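You operate a simulated robot arm through the tools that you are given. There is no shell and no other tool. Be economical: measure what you need, move in short steps, check, and stop when the job is done.

Carry out the task below with a simulated two-armed robot. There is one attempt and no reset: what you move stays moved.

Task
Put two of the brown discs from the mixing bench on the waxing end of the cream cabinet's top. Put the peg that says "+10 m" from the mixing bench on the machine twenty deck and the peg that says "-10 m" on the shelf under the mixing bench. The order is free.

It is judged by the outcome, as a careful person would: the job done as asked, and still so three seconds after it is handed in. It fails if anything else is knocked over, pushed out of place, dropped, spilled or broken.

Robot
Two 7-joint arms with two-finger parallel grippers on one trunk, on a base that drives. Base frame: it is fixed to the floor where the robot stands at the start and does not move with it; the origin is under the middle of the robot, x ahead of it, y to its left, z up. Lengths are in m, angles in rad, forces in N, time in s.
The left shoulder is at the start at [0.05, 0.168, 1.182], the right one opposite. With the tool pointing down near the work surface each hand reaches from about 0.2 to 0.66 m from the robot's upright axis, wherever it stands, measured 20 degrees to its own side. Places, roughly: machine twenty deck (24x20 cm) [-2.4, 2.22, 0.96]; shelf under the mixing bench [0.7, 0.1, 0.3]; waxing end of the cream cabinet's top [-2.7, -1.4, 0.7]. Payload 1.57 kg a hand.
Tool frame (each hand has its own): the origin (TCP) lies between the finger pads and is the grasp point; the fingertips stand 0.03 m ahead of it; z points along the fingers, y is the line along which they close. Largest opening 0.08 m; finger width 0.017, thickness 0.012; the body of the gripper, 0.04 by 0.082 m, starts 0.08 m behind the TCP.
Orientation is told as [roll, pitch, yaw] about the base's x, y, z axes, in that order, counted from this pose: with the fingers straight down and closing along the base's y, the tool's x points along the base's -x, its y along +y and its z along -z.

Tools
- The arms move only by the tool step_arm. It takes "left_moves", "right_moves" or both (then of equal length, played together; a hand with none holds still); each is a list of rows, each an object (a shift or turn left out is 0, a gripper value left out holds the last) with "claw": the finger opening in m, from 0 to 0.08; "dp": the shift along the tool's x, y, z in m, a list of three; "turn": the turn, a rotation vector about the tool's x, y, z in rad, a list of three. In form: [{"claw": claw, "dp": [tx, ty, tz], "turn": [wx, wy, wz]}, ...]. A call has 1 to 8 rows; each row shifts and turns the commanded pose from where the row before left it, along the tool's axes as they then stand. Each row takes 0.2 s and may step no farther than 0.05 m and 0.15 rad from the row before; otherwise, or with a gripper value out of range, the whole call is refused. A pose out of reach is approached as far as the arm can. The call stops where the force on the tool passes 40 N (or 10 N more than at its start, if that is more) or the arm is blocked; 0.2 s more then pass. Each finger travels about 0.045 m/s and halts on what it meets, pressing with about 34 N; the grip force reading is that of the motor and also rises with nothing between the fingers. The clock runs only during rows and for 0.2 s after the last one: add rows that do not move to give the fingers time. The reply holds the time, the measured pose of the TCP, the force on the tool along the base axes, the opening and the grip force, in the units named above and with some noise, with the torque about the TCP (base axes, N m) and any sound that the robot's microphone picked up, and new pictures: "show" is both (left out), scene, wrist or none (wrist: the cameras of the hands that moved).
- Cameras (640 x 400 px; columns grow to the right, rows downward): "scene" is now at [0.12, -0.0179, 1.3784]; the picture's right is [-0.21, -0.98, 0.00], its down [-0.68, 0.15, -0.72] and it looks along [0.70, -0.15, -0.70] (base axes); focal length 253 px, centre (320, 200). "left" rides on the left gripper at [0.072, 0.007, -0.122] in its tool frame; the picture's right is [-0.09, 1.00, 0.00], its down [-0.84, -0.08, -0.54] and it looks along [-0.54, -0.05, 0.84] (tool axes); focal length 238 px, centre (320, 200). "right" rides on the right gripper at [0.072, -0.007, -0.122] in its tool frame; the picture's right is [0.09, 1.00, 0.00], its down [-0.84, 0.08, -0.54] and it looks along [-0.54, 0.05, 0.84] (tool axes); focal length 238 px, centre (320, 200). There is no depth. A picture from a camera that has moved, and an enlarged one, comes with that camera's place and axes in the base frame and with its lens.
- move_column(by): slides the trunk up (or, below 0, down) by that many m; the arms and the scene camera ride with it, the base frame stays. It gives what a move gives, with no picture.
- roll_base(legs): drives the robot by 1 to 6 legs, each [ahead, left, turn to the left] in m, m and rad, along the robot's own axes; the way and the turn of a leg run together, so that a leg with both is an arc; at most 1.5 m and 3.142 rad a leg. The arms and the cameras ride along, it lands a little off, and it stops where it bumps. It gives what a move gives, and a new picture of the scene camera.
- head_to(pan, tilt): turns the head with the scene camera to pan (to the left, within 1.396 rad either way) and tilt (down, from -0.506 to 1.204), counted from straight ahead of the robot. It gives what a move gives, and a new picture of the scene camera.
- enlarge(camera, box): a new picture of the part [left, top, right, bottom] of that camera's present view, enlarged. No time passes.
- job_done(): hands the job in; it is judged then, once.

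Go step by step. Nothing tells you exact positions but the pictures and the camera data: compare them with the known pose of the tool, close in by small moves and look again before you grip or let go. The budget is 165 turns and 260 pictures, counting those below and the enlarged ones. Unless the task says otherwise, let go and move clear before handing in, and close with one line.

The tools are called after ">>>" as a command line: name --argument value ..., lists and objects as JSON in quotes. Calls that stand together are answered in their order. step_arm: Moves the arms, as the interface text tells. Its arguments: {"type":"object","properties":{"left_moves":{"type":"array"},"right_moves":{"type":"array"},"show":{"type":"string","enum":["both","scene","wrist","none"]}},"required":[]} The other tools are called the same way: move_column (by) slides the trunk up or down; roll_base (legs) drives the base; head_to (pan, tilt) turns the head that bears the scene camera; enlarge (camera, box) takes an enlarged picture of a part of a camera's view; job_done () hands the job in.

At the start:

```text
t: 0.0
left_tcp_pos: [0.4441, 0.1628, 1.1645]
left_tool_rot: [-0.001, 0.0, 0.001]
left_ft_force: [-0.1, 0.0, -0.1]
left_moment: [-0.04, 0.05, -0.02]
left_grip_width: 0.0799
left_gripper_force: 0.0
right_tcp_pos: [0.4211, -0.2168, 1.191]
right_tool_rot: [-0.001, 0.0, -0.003]
right_ft_force: [-0.4, -0.3, 0.0]
right_moment: [0.0, -0.01, -0.03]
right_grip_width: 0.08
right_gripper_force: 0.0
trunk travel left (down, up): [-0.35, 0.093]
robot x, y, heading: [-0.0018, -0.0, 0.002]
head pan, tilt: [-0.209, 0.771]
```

scene: 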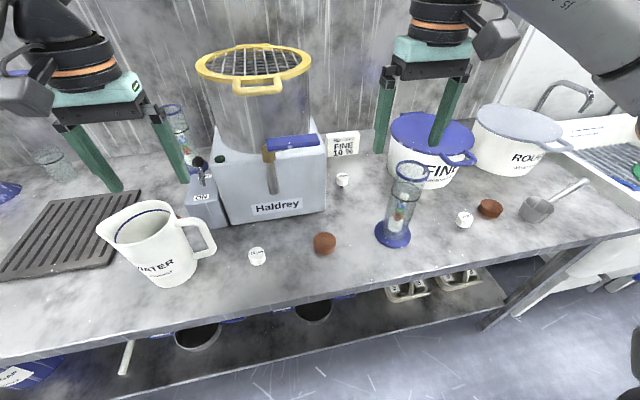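
right: 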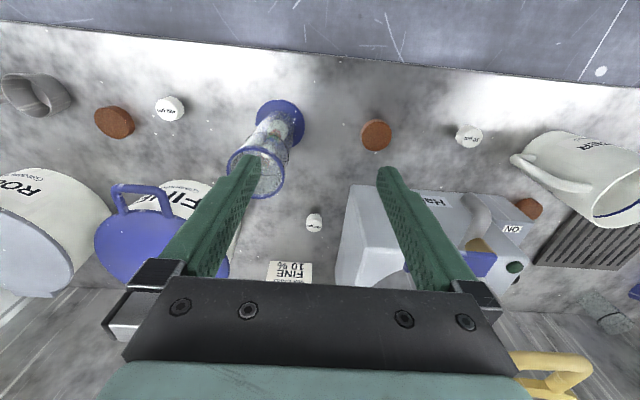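
left: 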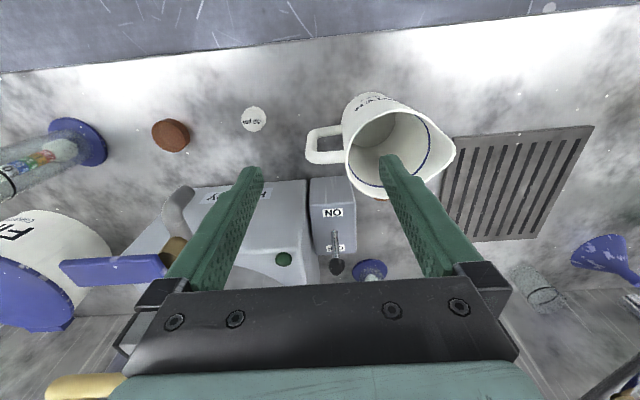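

I see three white pegs and some brown discs on the bench. I'll enlarge the pictures to read the labels.

>>> enlarge --camera "right" --box '[80, 80, 240, 180]'

>>> enlarge --camera "left" --box '[210, 90, 290, 140]'

>>> enlarge --camera "scene" --box '[315, 160, 375, 198]'

>>> enlarge --camera "scene" --box '[440, 190, 520, 240]'

```text
4.00 times, centred on (160, 130) of right
camera zoom: at [0.3499, -0.2234, 1.3132], right [-0.09, 1.0, 0.0], down [0.84, 0.08, 0.54], along [0.54, 0.05, -0.84], focal length 953 px, centre (960, 480)
```

zoom: 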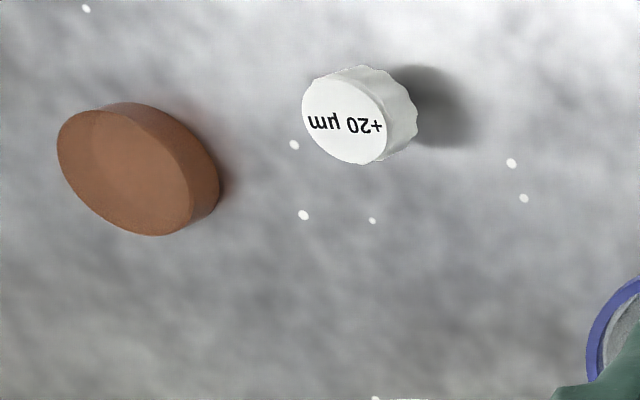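

```text
8.00 times, centred on (250, 115) of left
camera zoom: at [0.3716, 0.1697, 1.288], right [0.09, 1.0, 0.0], down [0.84, -0.08, 0.54], along [0.54, -0.05, -0.84], focal length 1907 px, centre (880, 880)
```

zoom: 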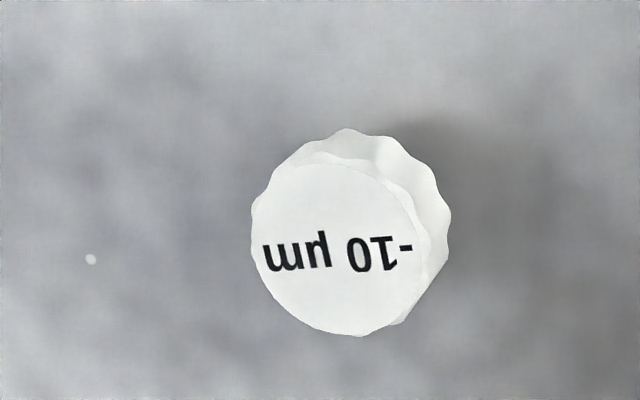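

```text
10.53 times, centred on (345, 179) of scene
camera zoom: at [0.12, -0.0179, 1.3784], right [-0.21, -0.98, 0.0], down [-0.68, 0.15, -0.72], along [0.7, -0.15, -0.7], focal length 2662 px, centre (57, 421)
```

zoom: 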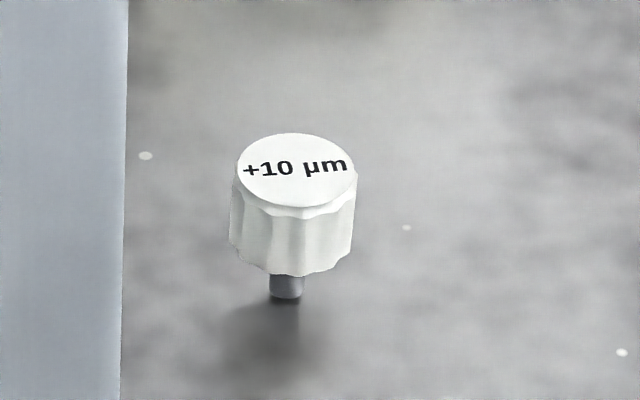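

```text
8.00 times, centred on (480, 215) of scene
camera zoom: at [0.12, -0.0179, 1.3784], right [-0.21, -0.98, 0.0], down [-0.68, 0.15, -0.72], along [0.7, -0.15, -0.7], focal length 2023 px, centre (-960, 80)
```

zoom: 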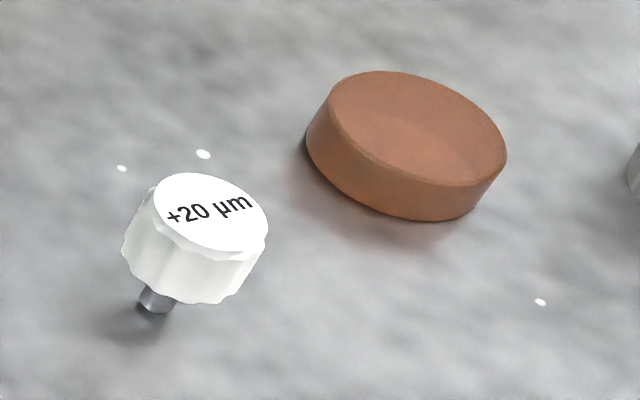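

The "-10 µm" peg is at about [0.463, 0.05], "+10 µm" at about [0.68, -0.21], and the discs at about [0.475, -0.105] and [0.49, -0.57]. I'll tilt the left hand forward over the -10 peg, so the same grip can be used under the bench.

>>> step_arm --left_moves '[{"dp": [0, -0.0225, 0], "turn": [0, -0.14, 0]}, {"dp": [0, -0.0225, 0], "turn": [0, -0.14, 0]}, {"dp": [0, -0.0225, 0], "turn": [0, -0.14, 0]}, {"dp": [0, -0.0225, 0], "turn": [0, -0.14, 0]}, {"dp": [0, -0.0225, 0], "turn": [0, -0.14, 0]}]'

```text
t: 1.2
left_tcp_pos: [0.4429, 0.0506, 1.1653]
left_tool_rot: [-0.001, -0.702, 0.002]
left_ft_force: [-0.2, -0.7, 0.3]
left_moment: [0.03, -0.03, 0.0]
left_grip_width: 0.0801
left_gripper_force: 0.1
right_tcp_pos: [0.4214, -0.2172, 1.1908]
right_tool_rot: [0.0, -0.001, -0.003]
right_ft_force: [-0.3, -0.8, 0.2]
right_moment: [0.01, 0.0, 0.01]
right_grip_width: 0.0801
right_gripper_force: 0.2
trunk travel left (down, up): [-0.35, 0.093]
robot x, y, heading: [0.0012, 0.002, 0.004]
head pan, tilt: [-0.209, 0.771]
camera scene: at [0.12, -0.0184, 1.3784], right [-0.21, -0.98, 0.0], down [-0.68, 0.15, -0.72], along [0.7, -0.15, -0.7], focal length 253 px, centre (320, 200)
camera left: at [0.3091, 0.0571, 1.2137], right [0.07, 1.0, 0.06], down [0.29, -0.08, 0.95], along [0.95, -0.05, -0.29], focal length 238 px, centre (320, 200)
```

scene: 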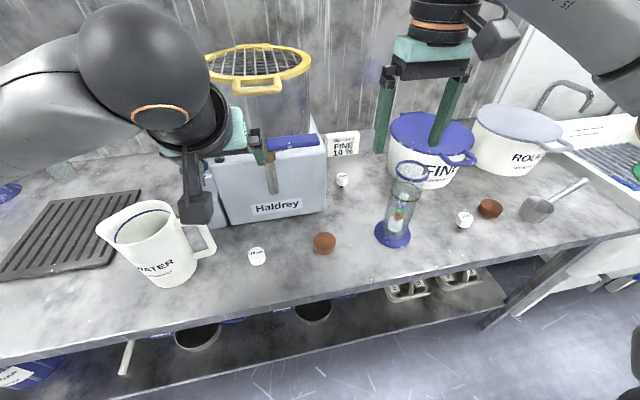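
left: 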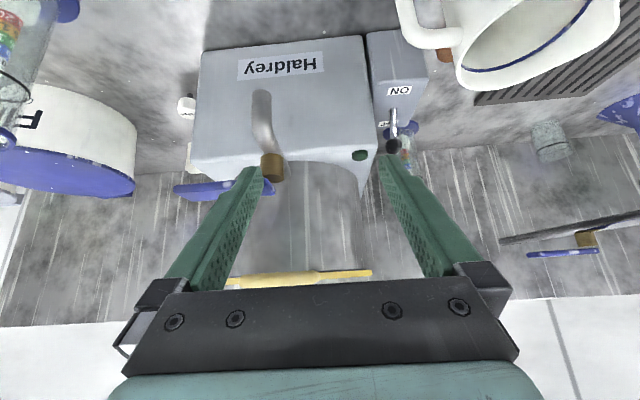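

The hand is tilted 0.70 rad and its y lines up with the peg. I'll lower it to a safe height and check.

>>> step_arm --left_moves '[{"dp": [0.0264, 0, 0.034]}, {"dp": [0.0264, 0, 0.034]}, {"dp": [0.0264, 0, 0.034]}, {"dp": [0.0264, 0, 0.034]}, {"dp": [0.0264, 0, 0.034]}]'

```text
t: 2.4
left_tcp_pos: [0.4535, 0.0517, 0.9503]
left_tool_rot: [-0.001, -0.702, 0.001]
left_ft_force: [-0.3, 0.5, -1.4]
left_moment: [0.03, 0.0, -0.02]
left_grip_width: 0.08
left_gripper_force: 0.0
right_tcp_pos: [0.4209, -0.2163, 1.1925]
right_tool_rot: [0.0, -0.001, 0.0]
right_ft_force: [0.1, -0.1, 0.3]
right_moment: [0.0, 0.02, 0.0]
right_grip_width: 0.0799
right_gripper_force: 0.1
trunk travel left (down, up): [-0.35, 0.093]
robot x, y, heading: [-0.0036, 0.0015, -0.0]
head pan, tilt: [-0.209, 0.771]
camera scene: at [0.12, -0.0177, 1.3784], right [-0.21, -0.98, 0.0], down [-0.68, 0.15, -0.72], along [0.7, -0.15, -0.7], focal length 253 px, centre (320, 200)
camera left: at [0.3191, 0.0593, 0.9982], right [0.07, 1.0, 0.06], down [0.29, -0.08, 0.95], along [0.95, -0.05, -0.29], focal length 238 px, centre (320, 200)
```

scene: 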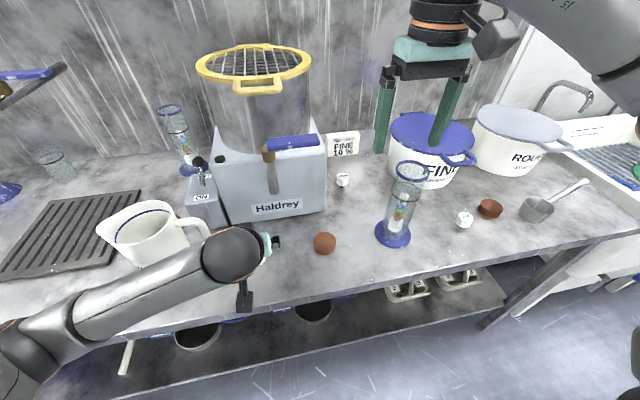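
left: 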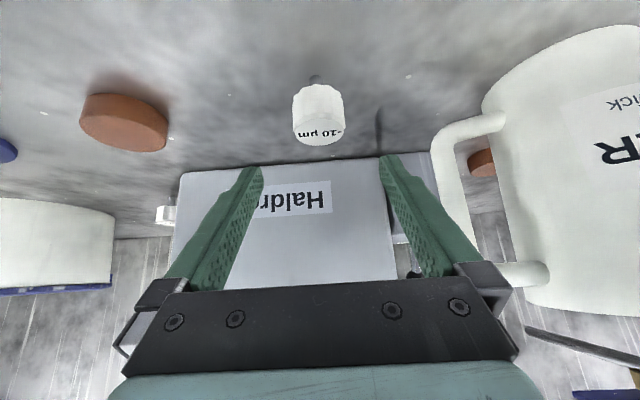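

The peg is centred between the fingers at about [0.465, 0.053]. I'll go down to grip height.

>>> step_arm --left_moves '[{"dp": [0.0155, 0.0005, 0.0215]}, {"dp": [0.0155, 0.0005, 0.0215]}]'

```text
t: 3.0
left_tcp_pos: [0.4569, 0.0529, 0.8966]
left_tool_rot: [-0.002, -0.701, 0.002]
left_ft_force: [0.8, -0.5, 0.2]
left_moment: [0.01, 0.04, -0.02]
left_grip_width: 0.0799
left_gripper_force: 0.0
right_tcp_pos: [0.4217, -0.2172, 1.1915]
right_tool_rot: [0.001, -0.001, 0.0]
right_ft_force: [0.2, 0.3, -0.4]
right_moment: [-0.01, -0.03, 0.02]
right_grip_width: 0.0799
right_gripper_force: 0.0
trunk travel left (down, up): [-0.35, 0.093]
robot x, y, heading: [-0.0006, -0.0002, -0.001]
head pan, tilt: [-0.209, 0.771]
camera scene: at [0.12, -0.0179, 1.3784], right [-0.21, -0.98, 0.0], down [-0.68, 0.15, -0.72], along [0.7, -0.15, -0.7], focal length 253 px, centre (320, 200)
camera left: at [0.3236, 0.0598, 0.9452], right [0.07, 1.0, 0.06], down [0.29, -0.08, 0.95], along [0.95, -0.05, -0.3], focal length 238 px, centre (320, 200)
```

scene: 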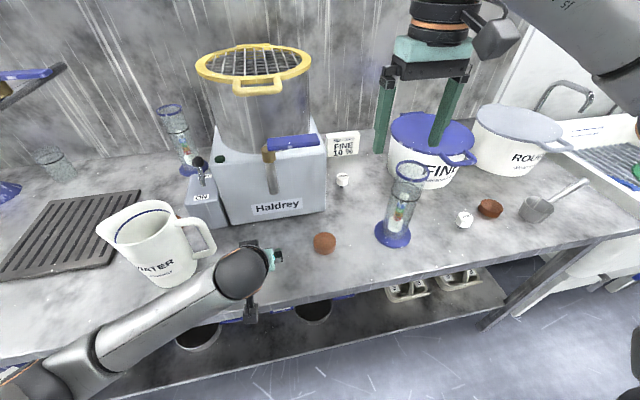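
left: 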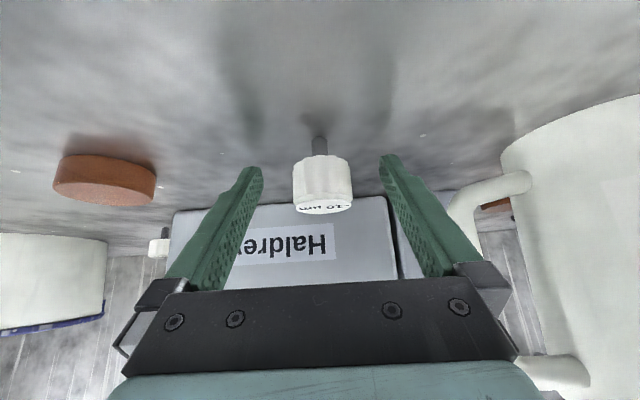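

The cap's centre is close to the TCP, at about [0.46, 0.053, 0.89]. I'll close the fingers.

>>> step_arm --left_moves '[{"claw": 0.02}, {"claw": 0.02}, {"claw": 0.02}, {"claw": 0.02}, {"claw": 0.02}]' --show "wrist"

```text
t: 4.2
left_tcp_pos: [0.4573, 0.0518, 0.8967]
left_tool_rot: [0.0, -0.701, 0.001]
left_ft_force: [1.0, 0.0, -0.3]
left_moment: [0.0, -0.03, 0.0]
left_grip_width: 0.0348
left_gripper_force: 33.8
right_tcp_pos: [0.4211, -0.2168, 1.1923]
right_tool_rot: [0.001, 0.0, -0.001]
right_ft_force: [-0.2, -0.2, -0.5]
right_moment: [0.0, -0.03, 0.05]
right_grip_width: 0.08
right_gripper_force: 0.0
trunk travel left (down, up): [-0.35, 0.093]
robot x, y, heading: [-0.0015, -0.0006, -0.0]
head pan, tilt: [-0.209, 0.771]
camera left: at [0.3235, 0.0597, 0.9455], right [0.07, 1.0, 0.06], down [0.29, -0.08, 0.95], along [0.95, -0.05, -0.3], focal length 238 px, centre (320, 200)
```

left: 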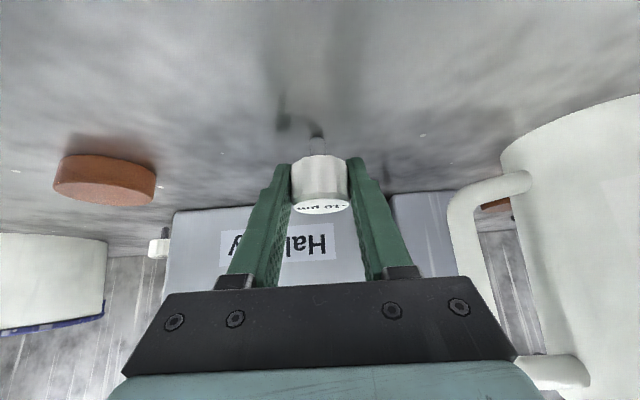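

The peg is held, with the grip at 0.0348 m. I'll lift it and draw both hands back.

>>> step_arm --left_moves '[{"dp": [-0.0194, 0, -0.0229]}, {"dp": [-0.0194, 0, -0.0229]}, {"dp": [0.0267, 0, -0.0226]}, {"dp": [0.0267, 0, -0.0226]}, {"dp": [0.0267, 0, -0.0226]}]' --right_moves '[{"dp": [0.028, 0, -0.01]}, {"dp": [0.028, 0, 0]}, {"dp": [0.028, 0, 0]}, {"dp": [0.028, 0, 0]}, {"dp": [0.028, 0, 0]}]'

>>> roll_base --legs '[[-0.12, 0, 0]]'

>>> head_to --pan 0.0 --tilt 0.9

```text
t: 5.4
left_tcp_pos: [0.3507, 0.0514, 0.9563]
left_tool_rot: [0.005, -0.699, 0.001]
left_ft_force: [-0.8, -0.2, 0.1]
left_moment: [0.01, -0.04, 0.02]
left_grip_width: 0.02
left_gripper_force: 0.1
right_tcp_pos: [0.2809, -0.2188, 1.201]
right_tool_rot: [0.002, -0.002, -0.001]
right_ft_force: [-0.2, 0.6, -0.1]
right_moment: [-0.01, 0.0, 0.0]
right_grip_width: 0.0801
right_gripper_force: 0.1
trunk travel left (down, up): [-0.35, 0.093]
robot x, y, heading: [-0.002, 0.0012, 0.003]
head pan, tilt: [-0.209, 0.771]
camera scene: at [0.1192, -0.0185, 1.3784], right [-0.21, -0.98, 0.0], down [-0.68, 0.15, -0.72], along [0.7, -0.15, -0.7], focal length 253 px, centre (320, 200)
camera right: at [0.2096, -0.2254, 1.323], right [-0.09, 1.0, 0.0], down [0.84, 0.08, 0.54], along [0.54, 0.05, -0.84], focal length 238 px, centre (320, 200)
camera left: at [0.2162, 0.0579, 1.0039], right [0.07, 1.0, 0.06], down [0.29, -0.08, 0.95], along [0.95, -0.05, -0.3], focal length 238 px, centre (320, 200)
```

scene: 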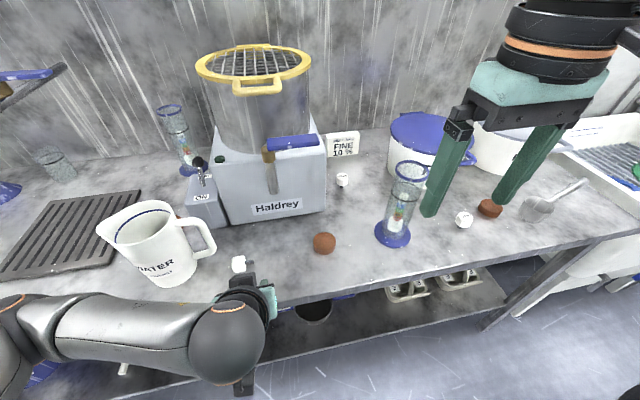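
right: 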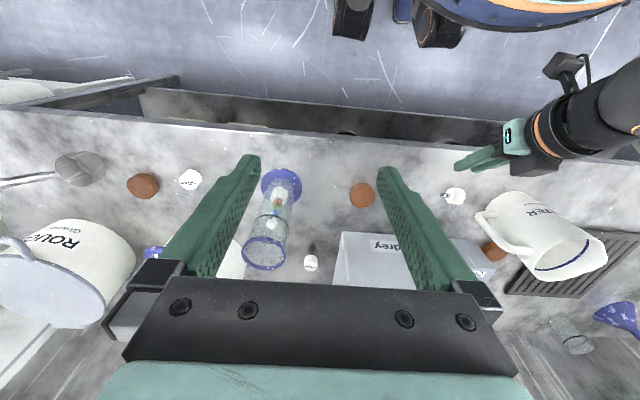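
left: 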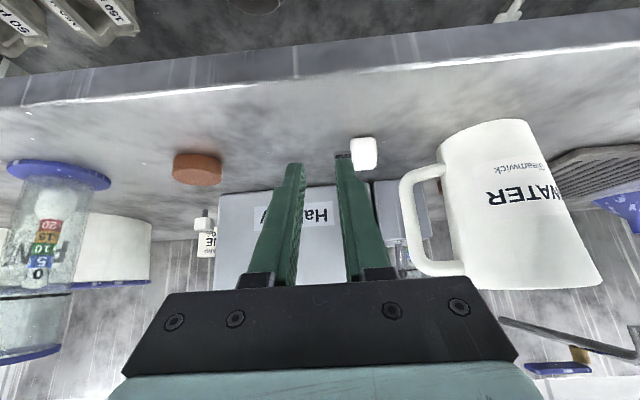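

```text
t: 6.6
left_tcp_pos: [0.2306, 0.0513, 0.9565]
left_tool_rot: [0.0, -0.699, 0.0]
left_ft_force: [-0.4, -0.5, 0.1]
left_moment: [-0.01, 0.0, -0.02]
left_grip_width: 0.0203
left_gripper_force: 0.0
right_tcp_pos: [0.1607, -0.2175, 1.2008]
right_tool_rot: [0.0, 0.0, -0.001]
right_ft_force: [0.1, 0.4, -1.1]
right_moment: [0.0, 0.0, 0.01]
right_grip_width: 0.08
right_gripper_force: 0.0
trunk travel left (down, up): [-0.35, 0.093]
robot x, y, heading: [-0.1189, 0.0015, -0.003]
head pan, tilt: [-0.209, 0.771]
camera scene: at [-0.0007, -0.018, 1.3785], right [-0.21, -0.98, 0.0], down [-0.68, 0.15, -0.72], along [0.7, -0.15, -0.7], focal length 253 px, centre (320, 200)
```

scene: 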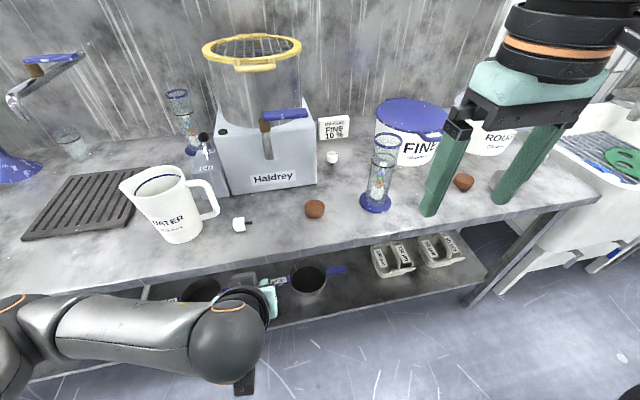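

```text
t: 7.4
left_tcp_pos: [0.2325, 0.0513, 0.9549]
left_tool_rot: [0.0, -0.7, 0.0]
left_ft_force: [-0.7, -0.8, -0.3]
left_moment: [-0.03, -0.01, 0.01]
left_grip_width: 0.0198
left_gripper_force: 0.0
right_tcp_pos: [0.1629, -0.2189, 1.2014]
right_tool_rot: [0.0, -0.001, -0.001]
right_ft_force: [0.5, 0.1, -1.5]
right_moment: [-0.02, -0.01, 0.02]
right_grip_width: 0.0797
right_gripper_force: 0.0
trunk travel left (down, up): [-0.35, 0.093]
robot x, y, heading: [-0.1198, 0.0017, -0.002]
head pan, tilt: [0.0, 0.901]
camera scene: at [-0.0043, -0.0009, 1.3682], right [0.0, -1.0, 0.0], down [-0.78, 0.0, -0.62], along [0.62, 0.0, -0.78], focal length 253 px, centre (320, 200)
```

scene: 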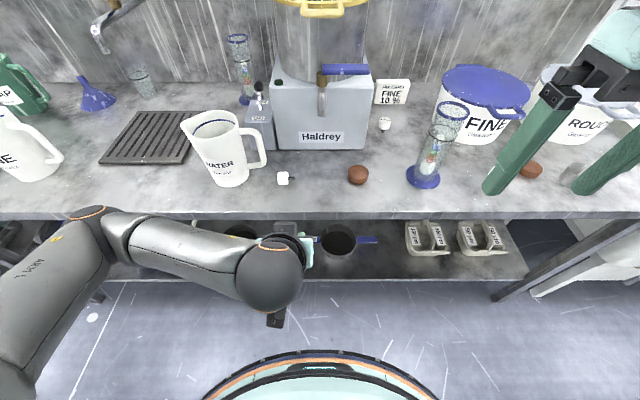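

The peg slipped out during the lift and now lies on its side on the bench near [0.43, 0.1]. I'll look closely to see why.

>>> enlarge --camera "scene" --box '[244, 155, 324, 205]'

>>> enlarge --camera "left" --box '[240, 80, 480, 230]'

```text
8.00 times, centred on (284, 180) of scene
camera zoom: at [-0.0043, -0.0009, 1.3682], right [0.0, -1.0, 0.0], down [-0.78, 0.0, -0.62], along [0.62, 0.0, -0.78], focal length 2023 px, centre (608, 360)
```

zoom: 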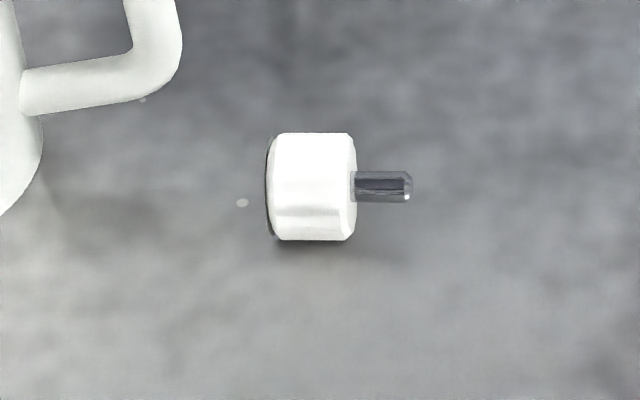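

```text
2.67 times, centred on (360, 155) of left
camera zoom: at [0.0976, 0.0575, 1.0038], right [0.07, 1.0, 0.06], down [0.29, -0.08, 0.95], along [0.95, -0.05, -0.3], focal length 636 px, centre (213, 320)
```

zoom: 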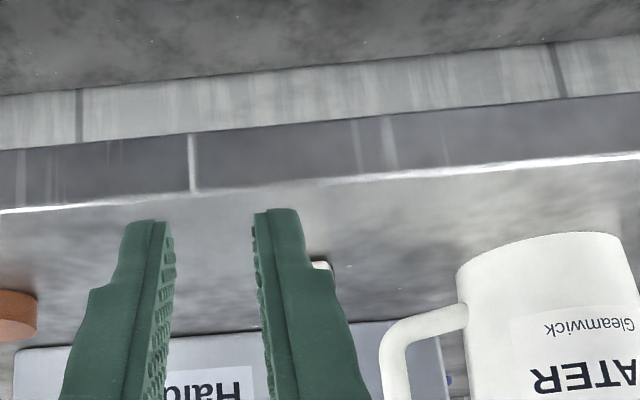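

The peg's axis lies along y with the stem toward -y, at about [0.459, 0.098]. I'll raise the hand, bring it vertical, and yaw it +90° so it closes across the cap. Later I can swing it to yaw 0 and pitch -90° so the peg stands stem-down on the shelf.

>>> step_arm --left_moves '[{"claw": 0.08, "dp": [-0.032, 0, -0.038]}, {"dp": [-0.032, 0, -0.038]}, {"turn": [0, 0.14, 0]}, {"turn": [0, 0.14, 0]}, {"turn": [0, 0.14, 0]}, {"turn": [0, 0.14, 0]}, {"turn": [0, 0.14, 0]}]' --show "none"

>>> step_arm --left_moves '[{"turn": [0, 0, -0.1428]}, {"turn": [0, 0, -0.1428]}, {"turn": [0, 0, -0.1428]}, {"turn": [0, 0, -0.1428]}, {"turn": [0, 0, -0.1428]}, {"turn": [0, 0, -0.1428]}, {"turn": [0, 0, -0.1428]}, {"turn": [0, 0, -0.1428]}]' --show "none"

>>> step_arm --left_moves '[{"turn": [0, 0, -0.1428]}, {"turn": [0, 0, -0.1428]}, {"turn": [0, 0, -0.1428]}]' --show "none"

>>> roll_base --legs '[[0.12, 0, 0]]'

```text
t: 9.0
left_tcp_pos: [0.2327, 0.0503, 1.0553]
left_tool_rot: [-0.001, 0.003, 0.001]
left_ft_force: [0.6, 0.5, -0.4]
left_moment: [0.02, 0.0, 0.01]
left_grip_width: 0.08
left_gripper_force: 0.1
right_tcp_pos: [0.1621, -0.2186, 1.2005]
right_tool_rot: [0.002, 0.0, -0.002]
right_ft_force: [-0.1, 0.9, 0.6]
right_moment: [0.02, -0.02, -0.01]
right_grip_width: 0.0801
right_gripper_force: 0.1
trunk travel left (down, up): [-0.35, 0.093]
robot x, y, heading: [-0.1204, -0.0035, -0.002]
head pan, tilt: [0.0, 0.901]
```

```text
t: 10.8
left_tcp_pos: [0.2318, 0.05, 1.0545]
left_tool_rot: [0.001, 0.0, 1.144]
left_ft_force: [-0.1, 0.8, 0.6]
left_moment: [0.01, 0.02, 0.01]
left_grip_width: 0.0798
left_gripper_force: 0.1
right_tcp_pos: [0.1625, -0.2184, 1.2012]
right_tool_rot: [0.0, 0.001, -0.001]
right_ft_force: [-0.2, 0.0, -0.5]
right_moment: [0.02, -0.02, 0.03]
right_grip_width: 0.08
right_gripper_force: 0.1
trunk travel left (down, up): [-0.35, 0.093]
robot x, y, heading: [-0.1202, -0.0003, -0.002]
head pan, tilt: [0.0, 0.901]
```

```text
t: 11.6
left_tcp_pos: [0.2645, 0.0608, 1.0496]
left_tool_rot: [0.002, 0.002, 1.57]
left_ft_force: [0.3, 0.5, -0.2]
left_moment: [-0.04, 0.01, 0.04]
left_grip_width: 0.0801
left_gripper_force: 0.0
left hand out of reach, approached as far as the arm can: row 3
right_tcp_pos: [0.1642, -0.2166, 1.2006]
right_tool_rot: [0.0, 0.0, -0.002]
right_ft_force: [-0.6, 0.3, -0.5]
right_moment: [0.0, 0.0, -0.02]
right_grip_width: 0.0802
right_gripper_force: 0.1
trunk travel left (down, up): [-0.35, 0.093]
robot x, y, heading: [-0.1198, 0.0032, -0.003]
head pan, tilt: [0.0, 0.901]
```

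```text
t: 12.8
left_tcp_pos: [0.3836, 0.0585, 1.0492]
left_tool_rot: [0.003, 0.001, 1.568]
left_ft_force: [-0.4, -0.2, -0.2]
left_moment: [-0.01, 0.0, -0.04]
left_grip_width: 0.08
left_gripper_force: 0.0
right_tcp_pos: [0.2834, -0.2181, 1.2005]
right_tool_rot: [0.0, 0.002, -0.004]
right_ft_force: [-0.4, -0.4, -0.5]
right_moment: [0.02, 0.04, 0.01]
right_grip_width: 0.0801
right_gripper_force: 0.1
trunk travel left (down, up): [-0.35, 0.093]
robot x, y, heading: [-0.0016, -0.0024, -0.0]
head pan, tilt: [0.0, 0.901]
camera scene: at [0.1161, -0.0013, 1.3681], right [0.0, -1.0, 0.0], down [-0.78, 0.0, -0.62], along [0.62, 0.0, -0.78], focal length 253 px, centre (320, 200)
```

scene: 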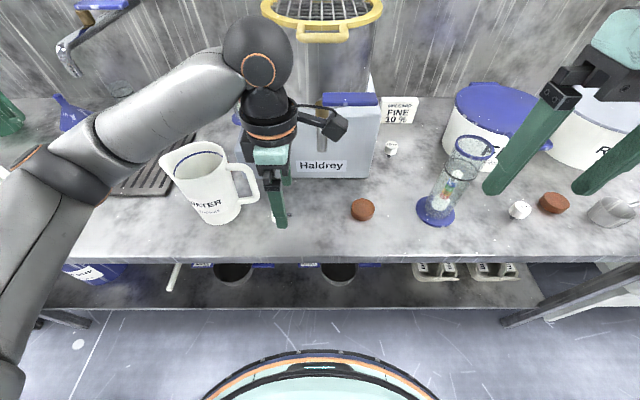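

The hand has the right yaw. I'll move above the lying peg and look.

>>> step_arm --left_moves '[{"dp": [-0.012, -0.035, 0.0]}, {"dp": [-0.012, -0.035, 0.0]}, {"dp": [-0.012, -0.03, 0.0]}]'

```text
t: 13.6
left_tcp_pos: [0.4848, 0.0957, 1.0486]
left_tool_rot: [0.002, 0.005, 1.564]
left_ft_force: [0.4, 0.1, -0.4]
left_moment: [-0.02, 0.04, -0.02]
left_grip_width: 0.0801
left_gripper_force: 0.0
right_tcp_pos: [0.2814, -0.2181, 1.2013]
right_tool_rot: [0.001, 0.0, -0.003]
right_ft_force: [-0.4, 0.1, -0.1]
right_moment: [-0.01, -0.01, -0.02]
right_grip_width: 0.08
right_gripper_force: 0.0
trunk travel left (down, up): [-0.35, 0.093]
robot x, y, heading: [0.0004, 0.0013, -0.006]
head pan, tilt: [0.0, 0.901]
camera scene: at [0.1154, -0.0012, 1.3682], right [0.0, -1.0, 0.0], down [-0.78, 0.0, -0.62], along [0.62, 0.0, -0.78], focal length 253 px, centre (320, 200)
camera left: at [0.4773, 0.0237, 1.1712], right [-1.0, 0.1, 0.0], down [0.08, 0.84, 0.54], along [0.05, 0.54, -0.84], focal length 238 px, centre (320, 200)
```

scene: 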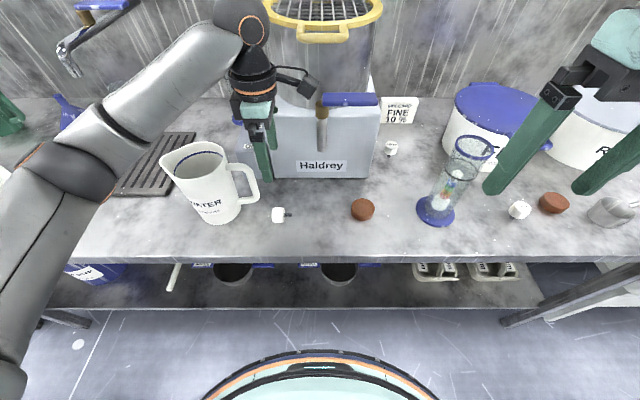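
left: 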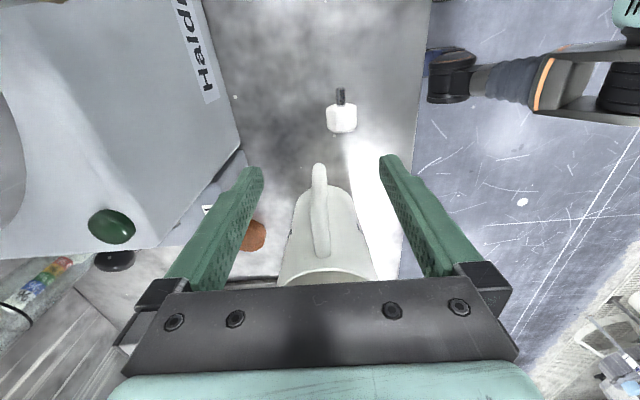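

The peg's position is confirmed at [0.457, 0.097] and the pitcher handle stays clear at y≥0.124. I'll align and go down most of the way.

>>> step_arm --left_moves '[{"dp": [0.0037, 0.0278, 0.0]}, {"dp": [0, 0, 0.045]}, {"dp": [0, 0, 0.045]}, {"dp": [0, 0, 0.035]}]'

```text
t: 14.6
left_tcp_pos: [0.4564, 0.0916, 0.9229]
left_tool_rot: [-0.001, 0.001, 1.568]
left_ft_force: [0.5, -0.3, -0.4]
left_moment: [0.02, -0.01, 0.01]
left_grip_width: 0.0798
left_gripper_force: 0.2
right_tcp_pos: [0.2821, -0.2192, 1.2006]
right_tool_rot: [0.0, 0.0, -0.004]
right_ft_force: [-0.3, -0.4, -0.1]
right_moment: [0.02, -0.02, -0.01]
right_grip_width: 0.0801
right_gripper_force: 0.0
trunk travel left (down, up): [-0.35, 0.093]
robot x, y, heading: [0.0003, -0.0006, -0.005]
head pan, tilt: [0.0, 0.901]
camera scene: at [0.1152, -0.0012, 1.3682], right [0.0, -1.0, 0.0], down [-0.78, 0.0, -0.62], along [0.62, 0.0, -0.78], focal length 253 px, centre (320, 200)
camera left: at [0.4487, 0.0196, 1.0469], right [-1.0, 0.1, 0.0], down [0.08, 0.84, 0.54], along [0.05, 0.54, -0.84], focal length 238 px, centre (320, 200)
```

scene: 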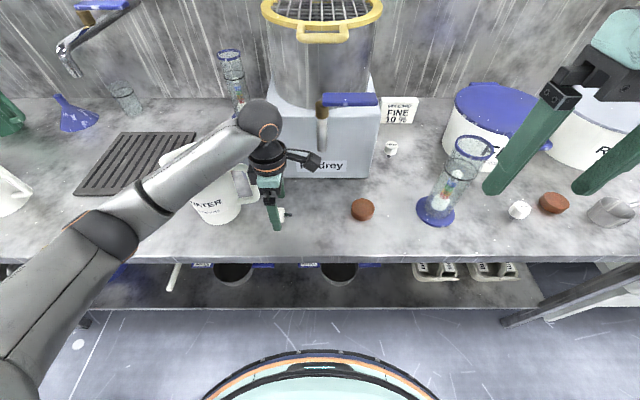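
left: 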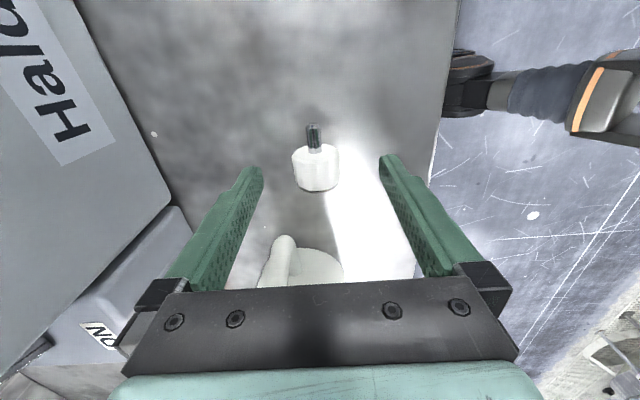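

The forearm may be low over the pitcher, so I'll raise the trunk first to lift the elbow. Then I'll finish the descent from there.

>>> move_column --by 0.09

>>> step_arm --left_moves '[{"dp": [0, 0, 0.045]}, {"dp": [0, 0, 0.045]}]'

```text
t: 15.9
left_tcp_pos: [0.4556, 0.0913, 1.0154]
left_tool_rot: [0.002, 0.003, 1.568]
left_ft_force: [-0.4, -0.1, 0.6]
left_moment: [-0.03, 0.01, 0.03]
left_grip_width: 0.0799
left_gripper_force: 0.0
right_tcp_pos: [0.2807, -0.2204, 1.292]
right_tool_rot: [0.0, 0.0, -0.003]
right_ft_force: [-0.3, 0.3, 0.6]
right_moment: [0.02, 0.01, 0.0]
right_grip_width: 0.08
right_gripper_force: 0.0
trunk travel left (down, up): [-0.44, 0.003]
robot x, y, heading: [0.0024, 0.0019, -0.003]
head pan, tilt: [0.0, 0.901]
```

```text
t: 16.5
left_tcp_pos: [0.4578, 0.0888, 0.922]
left_tool_rot: [0.0, 0.002, 1.567]
left_ft_force: [0.0, -0.5, -0.9]
left_moment: [0.03, -0.01, -0.01]
left_grip_width: 0.0802
left_gripper_force: 0.0
right_tcp_pos: [0.2807, -0.2195, 1.2909]
right_tool_rot: [0.0, -0.001, -0.003]
right_ft_force: [0.4, -0.7, -0.3]
right_moment: [0.0, 0.01, -0.02]
right_grip_width: 0.0799
right_gripper_force: 0.1
trunk travel left (down, up): [-0.44, 0.003]
robot x, y, heading: [-0.0015, -0.0002, -0.004]
head pan, tilt: [0.0, 0.901]
camera scene: at [0.1151, -0.0014, 1.4583], right [0.0, -1.0, 0.0], down [-0.78, 0.0, -0.62], along [0.62, 0.0, -0.78], focal length 253 px, centre (320, 200)
camera left: at [0.4516, 0.0166, 1.0457], right [-1.0, 0.1, 0.0], down [0.08, 0.84, 0.54], along [0.05, 0.54, -0.84], focal length 238 px, centre (320, 200)
```

scene: 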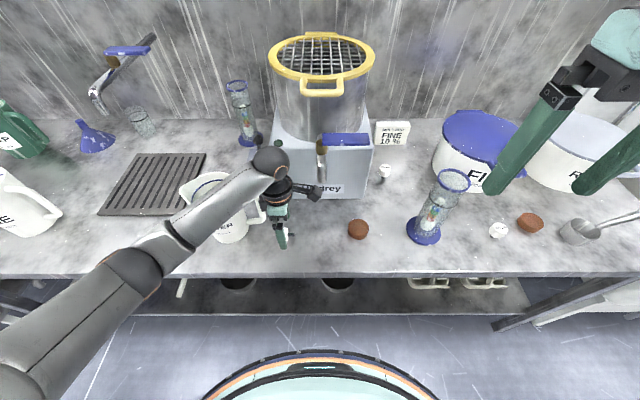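
left: 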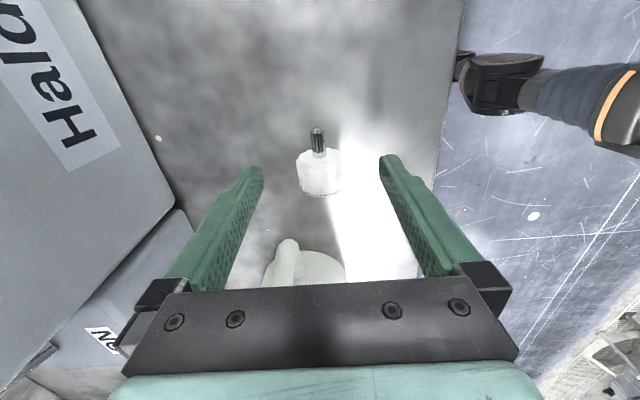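

The forearm now has more clearance. I'll go down the last 2.8 cm and close.

>>> step_arm --left_moves '[{"dp": [-0.004, 0, 0.014]}, {"dp": [0, 0, 0.013]}, {}, {"claw": 0.01}, {"claw": 0.01}, {"claw": 0.01}, {"claw": 0.01}, {"claw": 0.01}]' --show "wrist"

```text
t: 18.3
left_tcp_pos: [0.4571, 0.093, 0.8958]
left_tool_rot: [0.002, 0.002, 1.567]
left_ft_force: [-0.2, 0.6, -0.5]
left_moment: [-0.02, 0.0, 0.0]
left_grip_width: 0.0336
left_gripper_force: 34.2
right_tcp_pos: [0.2815, -0.2182, 1.2909]
right_tool_rot: [0.0, 0.0, -0.004]
right_ft_force: [-0.2, -0.3, 0.4]
right_moment: [0.0, 0.02, 0.01]
right_grip_width: 0.08
right_gripper_force: 0.0
trunk travel left (down, up): [-0.44, 0.003]
robot x, y, heading: [-0.0014, -0.0033, -0.003]
head pan, tilt: [0.0, 0.901]
camera left: at [0.4505, 0.0218, 1.0197], right [-1.0, 0.1, 0.0], down [0.08, 0.84, 0.54], along [0.05, 0.54, -0.84], focal length 238 px, centre (320, 200)
```

left: 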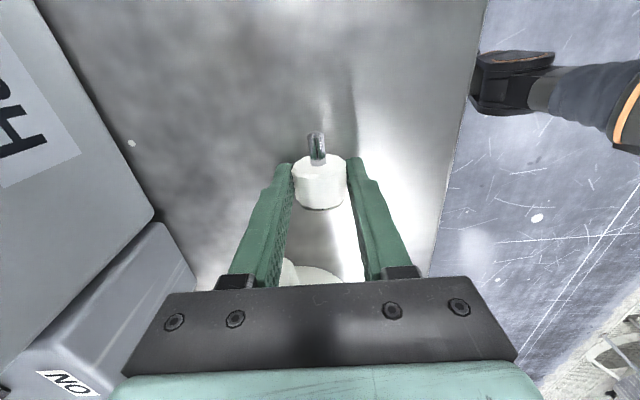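

It's closed at 0.0336 m. I'll lift very gently and check.

>>> step_arm --left_moves '[{"dp": [0, 0, -0.003]}, {"dp": [0, 0, -0.006]}, {"dp": [0, 0, -0.006]}, {"dp": [0, 0, -0.006]}]' --show "wrist"

```text
t: 19.3
left_tcp_pos: [0.456, 0.0952, 0.9173]
left_tool_rot: [0.001, 0.003, 1.569]
left_ft_force: [-0.1, 0.3, -0.5]
left_moment: [0.03, -0.06, 0.02]
left_grip_width: 0.0338
left_gripper_force: 34.4
right_tcp_pos: [0.2818, -0.2186, 1.2917]
right_tool_rot: [-0.001, 0.0, -0.004]
right_ft_force: [-0.2, -1.0, 0.0]
right_moment: [0.0, 0.01, 0.02]
right_grip_width: 0.0798
right_gripper_force: 0.0
trunk travel left (down, up): [-0.44, 0.003]
robot x, y, heading: [0.0005, -0.0009, -0.002]
head pan, tilt: [0.0, 0.901]
camera left: at [0.4494, 0.0232, 1.041], right [-1.0, 0.1, 0.0], down [0.08, 0.84, 0.54], along [0.05, 0.54, -0.84], focal length 238 px, centre (320, 200)
```

left: 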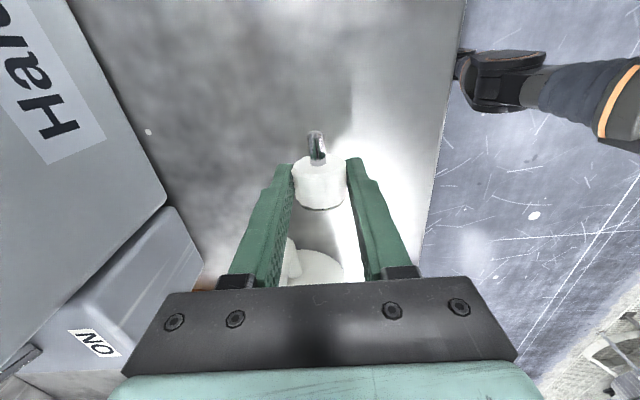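

It is held this time. I'll keep lifting at moderate speed and then draw back.

>>> step_arm --left_moves '[{"dp": [0, 0, -0.012]}, {"dp": [0, 0, -0.02]}, {"dp": [0, 0, -0.025]}, {"dp": [0, 0, -0.025]}, {"dp": [0.01, 0.02, 0]}, {"dp": [0.01, 0.02, 0]}]' --show "wrist"

```text
t: 20.7
left_tcp_pos: [0.4146, 0.0774, 0.9998]
left_tool_rot: [0.001, 0.004, 1.567]
left_ft_force: [0.0, 0.9, -0.6]
left_moment: [-0.01, 0.02, 0.0]
left_grip_width: 0.034
left_gripper_force: 33.8
right_tcp_pos: [0.2806, -0.2187, 1.2915]
right_tool_rot: [0.0, 0.0, -0.004]
right_ft_force: [-0.7, 0.8, 0.5]
right_moment: [0.0, -0.01, 0.0]
right_grip_width: 0.08
right_gripper_force: 0.0
trunk travel left (down, up): [-0.44, 0.003]
robot x, y, heading: [-0.0034, 0.0008, -0.005]
head pan, tilt: [0.0, 0.901]
camera left: at [0.4071, 0.0056, 1.1223], right [-1.0, 0.1, 0.0], down [0.08, 0.84, 0.54], along [0.05, 0.54, -0.84], focal length 238 px, centre (320, 200)
```

left: 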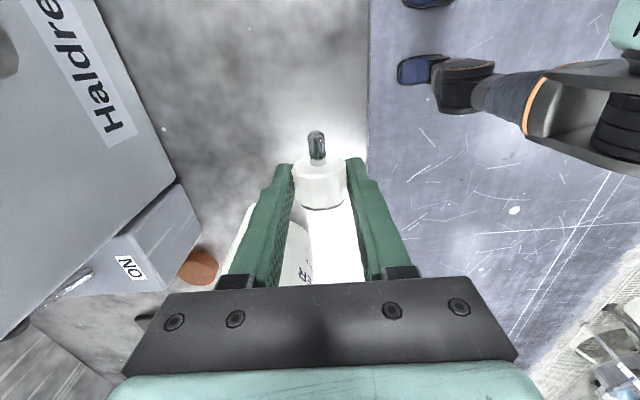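

It's still secure. I'll back off from the bench and turn the hand back to yaw 0.

>>> roll_base --legs '[[-0.15, 0, 0]]'

>>> step_arm --left_moves '[{"turn": [0, 0, 0.14]}, {"turn": [0, 0, 0.14]}, {"turn": [0, 0, 0.14]}, {"turn": [0, 0, 0.14]}, {"turn": [0, 0, 0.14]}, {"turn": [0, 0, 0.14]}, {"turn": [0, 0, 0.14]}, {"turn": [0, 0, 0.14]}]' --show "none"

>>> step_arm --left_moves '[{"turn": [0, 0, 0.15]}, {"turn": [0, 0, 0.15]}, {"turn": [0, 0, 0.148]}]' --show "wrist"

```text
t: 22.1
left_tcp_pos: [0.2597, 0.0766, 0.9997]
left_tool_rot: [0.0, 0.002, 1.566]
left_ft_force: [0.3, 0.1, -0.7]
left_moment: [0.0, -0.02, 0.05]
left_grip_width: 0.0337
left_gripper_force: 34.5
right_tcp_pos: [0.1278, -0.2189, 1.2899]
right_tool_rot: [-0.001, 0.002, -0.005]
right_ft_force: [-0.1, 0.5, -0.3]
right_moment: [0.0, -0.02, 0.0]
right_grip_width: 0.08
right_gripper_force: 0.0
trunk travel left (down, up): [-0.44, 0.003]
robot x, y, heading: [-0.1569, -0.002, -0.002]
head pan, tilt: [0.0, 0.901]
camera scene: at [-0.0397, -0.0009, 1.4583], right [0.0, -1.0, 0.0], down [-0.78, 0.0, -0.62], along [0.62, 0.0, -0.78], focal length 253 px, centre (320, 200)
```

scene: 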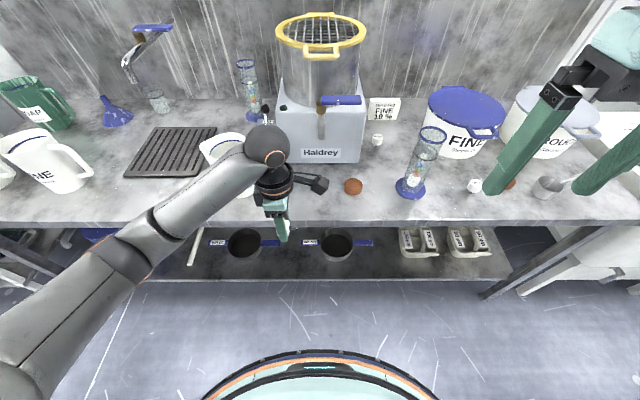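

```text
t: 23.9
left_tcp_pos: [0.2612, 0.0772, 0.9979]
left_tool_rot: [0.0, 0.002, 0.442]
left_ft_force: [-0.1, 0.5, -0.3]
left_moment: [-0.03, -0.02, -0.03]
left_grip_width: 0.0336
left_gripper_force: 33.9
right_tcp_pos: [0.127, -0.2191, 1.2911]
right_tool_rot: [0.0, 0.0, -0.006]
right_ft_force: [-0.4, 0.3, 0.0]
right_moment: [0.0, -0.02, -0.02]
right_grip_width: 0.0801
right_gripper_force: 0.0
trunk travel left (down, up): [-0.44, 0.003]
robot x, y, heading: [-0.156, 0.0032, -0.009]
head pan, tilt: [0.0, 0.901]
```

```text
t: 24.7
left_tcp_pos: [0.261, 0.0771, 0.9982]
left_tool_rot: [-0.002, 0.001, -0.004]
left_ft_force: [-0.5, -0.5, -0.4]
left_moment: [0.0, -0.02, 0.03]
left_grip_width: 0.0336
left_gripper_force: 34.0
right_tcp_pos: [0.1262, -0.2192, 1.291]
right_tool_rot: [0.0, -0.001, -0.005]
right_ft_force: [0.1, -0.1, -0.8]
right_moment: [0.0, 0.0, -0.02]
right_grip_width: 0.08
right_gripper_force: 0.0
trunk travel left (down, up): [-0.44, 0.003]
robot x, y, heading: [-0.1536, -0.0034, -0.009]
head pan, tilt: [0.0, 0.901]
camera left: at [0.1889, 0.0841, 1.1219], right [0.1, 1.0, 0.0], down [0.84, -0.08, 0.54], along [0.54, -0.05, -0.84], focal length 238 px, centre (320, 200)
```

left: 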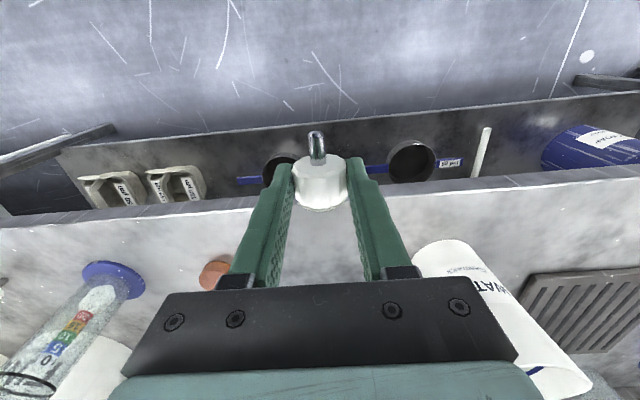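

The peg is held with the stem toward the robot. I'll pitch the hand to horizontal, which puts the stem down, in front of the bench and away from obstacles.

>>> step_arm --left_moves '[{"turn": [0, -0.14, 0]}, {"turn": [0, -0.14, 0]}, {"turn": [0, -0.14, 0]}, {"turn": [0, -0.14, 0]}, {"turn": [0, -0.14, 0]}, {"turn": [0, -0.14, 0]}, {"turn": [0, -0.14, 0]}, {"turn": [0, -0.14, 0]}]' --show "none"

>>> step_arm --left_moves '[{"turn": [0, -0.14, 0]}, {"turn": [0, -0.14, 0]}, {"turn": [0, -0.14, 0]}, {"turn": [0, -0.03, 0]}]'

```text
t: 26.5
left_tcp_pos: [0.2601, 0.0772, 0.9987]
left_tool_rot: [-0.004, -1.119, -0.002]
left_ft_force: [0.0, 0.4, -0.7]
left_moment: [-0.03, 0.02, 0.03]
left_grip_width: 0.0337
left_gripper_force: 34.2
right_tcp_pos: [0.1275, -0.2181, 1.2916]
right_tool_rot: [-0.001, 0.001, -0.005]
right_ft_force: [-0.3, 0.1, 1.0]
right_moment: [-0.03, 0.0, -0.01]
right_grip_width: 0.0801
right_gripper_force: 0.1
trunk travel left (down, up): [-0.44, 0.003]
robot x, y, heading: [-0.1549, 0.0015, -0.001]
head pan, tilt: [0.0, 0.901]
```

```text
t: 27.5
left_tcp_pos: [0.2601, 0.0778, 0.9992]
left_tool_rot: [-0.68, -1.568, 0.676]
left_ft_force: [0.5, 0.2, -0.1]
left_moment: [0.03, 0.02, 0.01]
left_grip_width: 0.0336
left_gripper_force: 34.4
right_tcp_pos: [0.1278, -0.2191, 1.2909]
right_tool_rot: [-0.002, -0.001, -0.005]
right_ft_force: [0.1, 1.3, 0.5]
right_moment: [-0.01, 0.04, 0.03]
right_grip_width: 0.0798
right_gripper_force: 0.1
trunk travel left (down, up): [-0.44, 0.003]
robot x, y, heading: [-0.1542, 0.0001, -0.005]
head pan, tilt: [0.0, 0.901]
camera scene: at [-0.0387, -0.0009, 1.4582], right [0.0, -1.0, 0.0], down [-0.78, 0.0, -0.62], along [0.62, 0.0, -0.78], focal length 253 px, centre (320, 200)
camera left: at [0.1379, 0.084, 0.928], right [0.01, 1.0, 0.09], down [-0.54, -0.07, 0.84], along [0.84, -0.05, 0.54], focal length 238 px, centre (320, 200)
```

scene: 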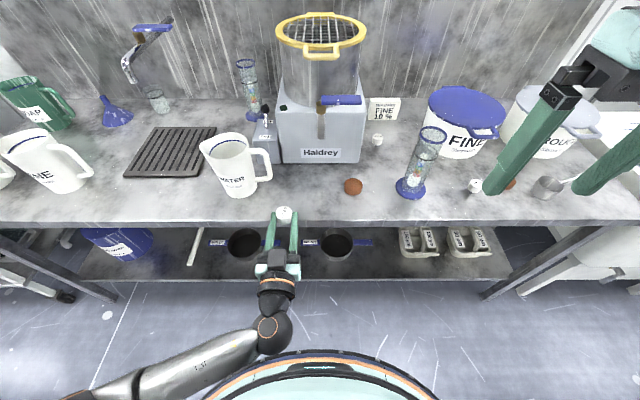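
left: 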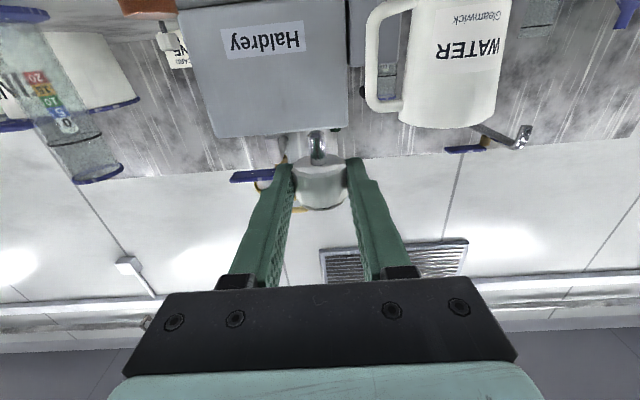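

The peg is upright in the horizontal hand. I'll lower the trunk and then look at the shelf from there.

>>> move_column --by -0.4

>>> step_arm --left_moves '[{"dp": [0.03, 0.02, 0]}, {"dp": [0.03, 0.02, 0]}, {"dp": [0.03, 0.02, 0]}, {"dp": [0.03, 0, 0]}]'

```text
t: 31.3
left_tcp_pos: [0.2615, 0.0779, 0.5993]
left_tool_rot: [-0.443, -1.567, 0.438]
left_ft_force: [0.3, 0.0, -0.2]
left_moment: [0.02, 0.01, -0.03]
left_grip_width: 0.0334
left_gripper_force: 33.9
right_tcp_pos: [0.1264, -0.2174, 0.891]
right_tool_rot: [0.001, 0.001, -0.007]
right_ft_force: [0.6, -0.2, 0.7]
right_moment: [0.03, -0.02, 0.0]
right_grip_width: 0.0801
right_gripper_force: 0.1
trunk travel left (down, up): [-0.04, 0.403]
robot x, y, heading: [-0.1551, -0.0007, -0.004]
head pan, tilt: [0.0, 0.901]
```

```text
t: 32.1
left_tcp_pos: [0.2606, 0.1046, 0.6034]
left_tool_rot: [-2.16, -1.318, 2.107]
left_ft_force: [0.6, -0.1, -0.2]
left_moment: [0.01, 0.03, 0.02]
left_grip_width: 0.0333
left_gripper_force: 34.3
right_tcp_pos: [0.1253, -0.2188, 0.8914]
right_tool_rot: [0.002, -0.004, -0.005]
right_ft_force: [0.1, 0.6, 0.8]
right_moment: [0.02, -0.01, -0.03]
right_grip_width: 0.0799
right_gripper_force: 0.1
trunk travel left (down, up): [-0.04, 0.403]
robot x, y, heading: [-0.1535, 0.0045, 0.001]
head pan, tilt: [0.0, 0.901]
stopped in row 4 (left hand): the arm was blocked; the commanded pose is now the measured one
camera scene: at [-0.0414, -0.0012, 1.0578], right [0.0, -1.0, 0.0], down [-0.78, 0.0, -0.62], along [0.62, 0.0, -0.78], focal length 253 px, centre (320, 200)
camera left: at [0.1487, 0.0992, 0.5163], right [0.05, 0.99, -0.12], down [-0.65, 0.12, 0.75], along [0.76, 0.04, 0.65], focal length 238 px, centre (320, 200)
```

scene: 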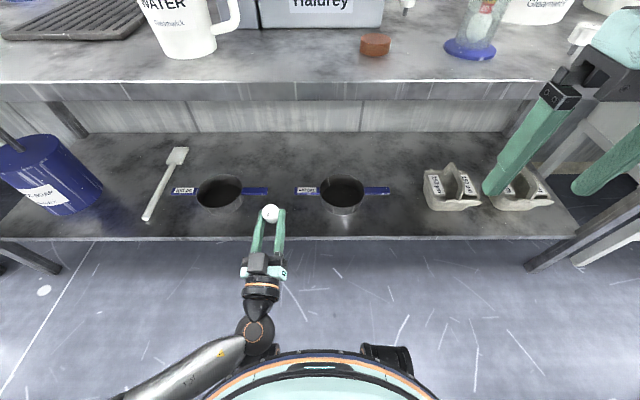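
left: 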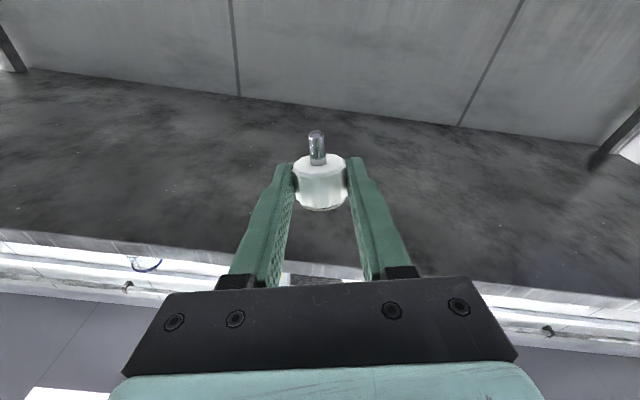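

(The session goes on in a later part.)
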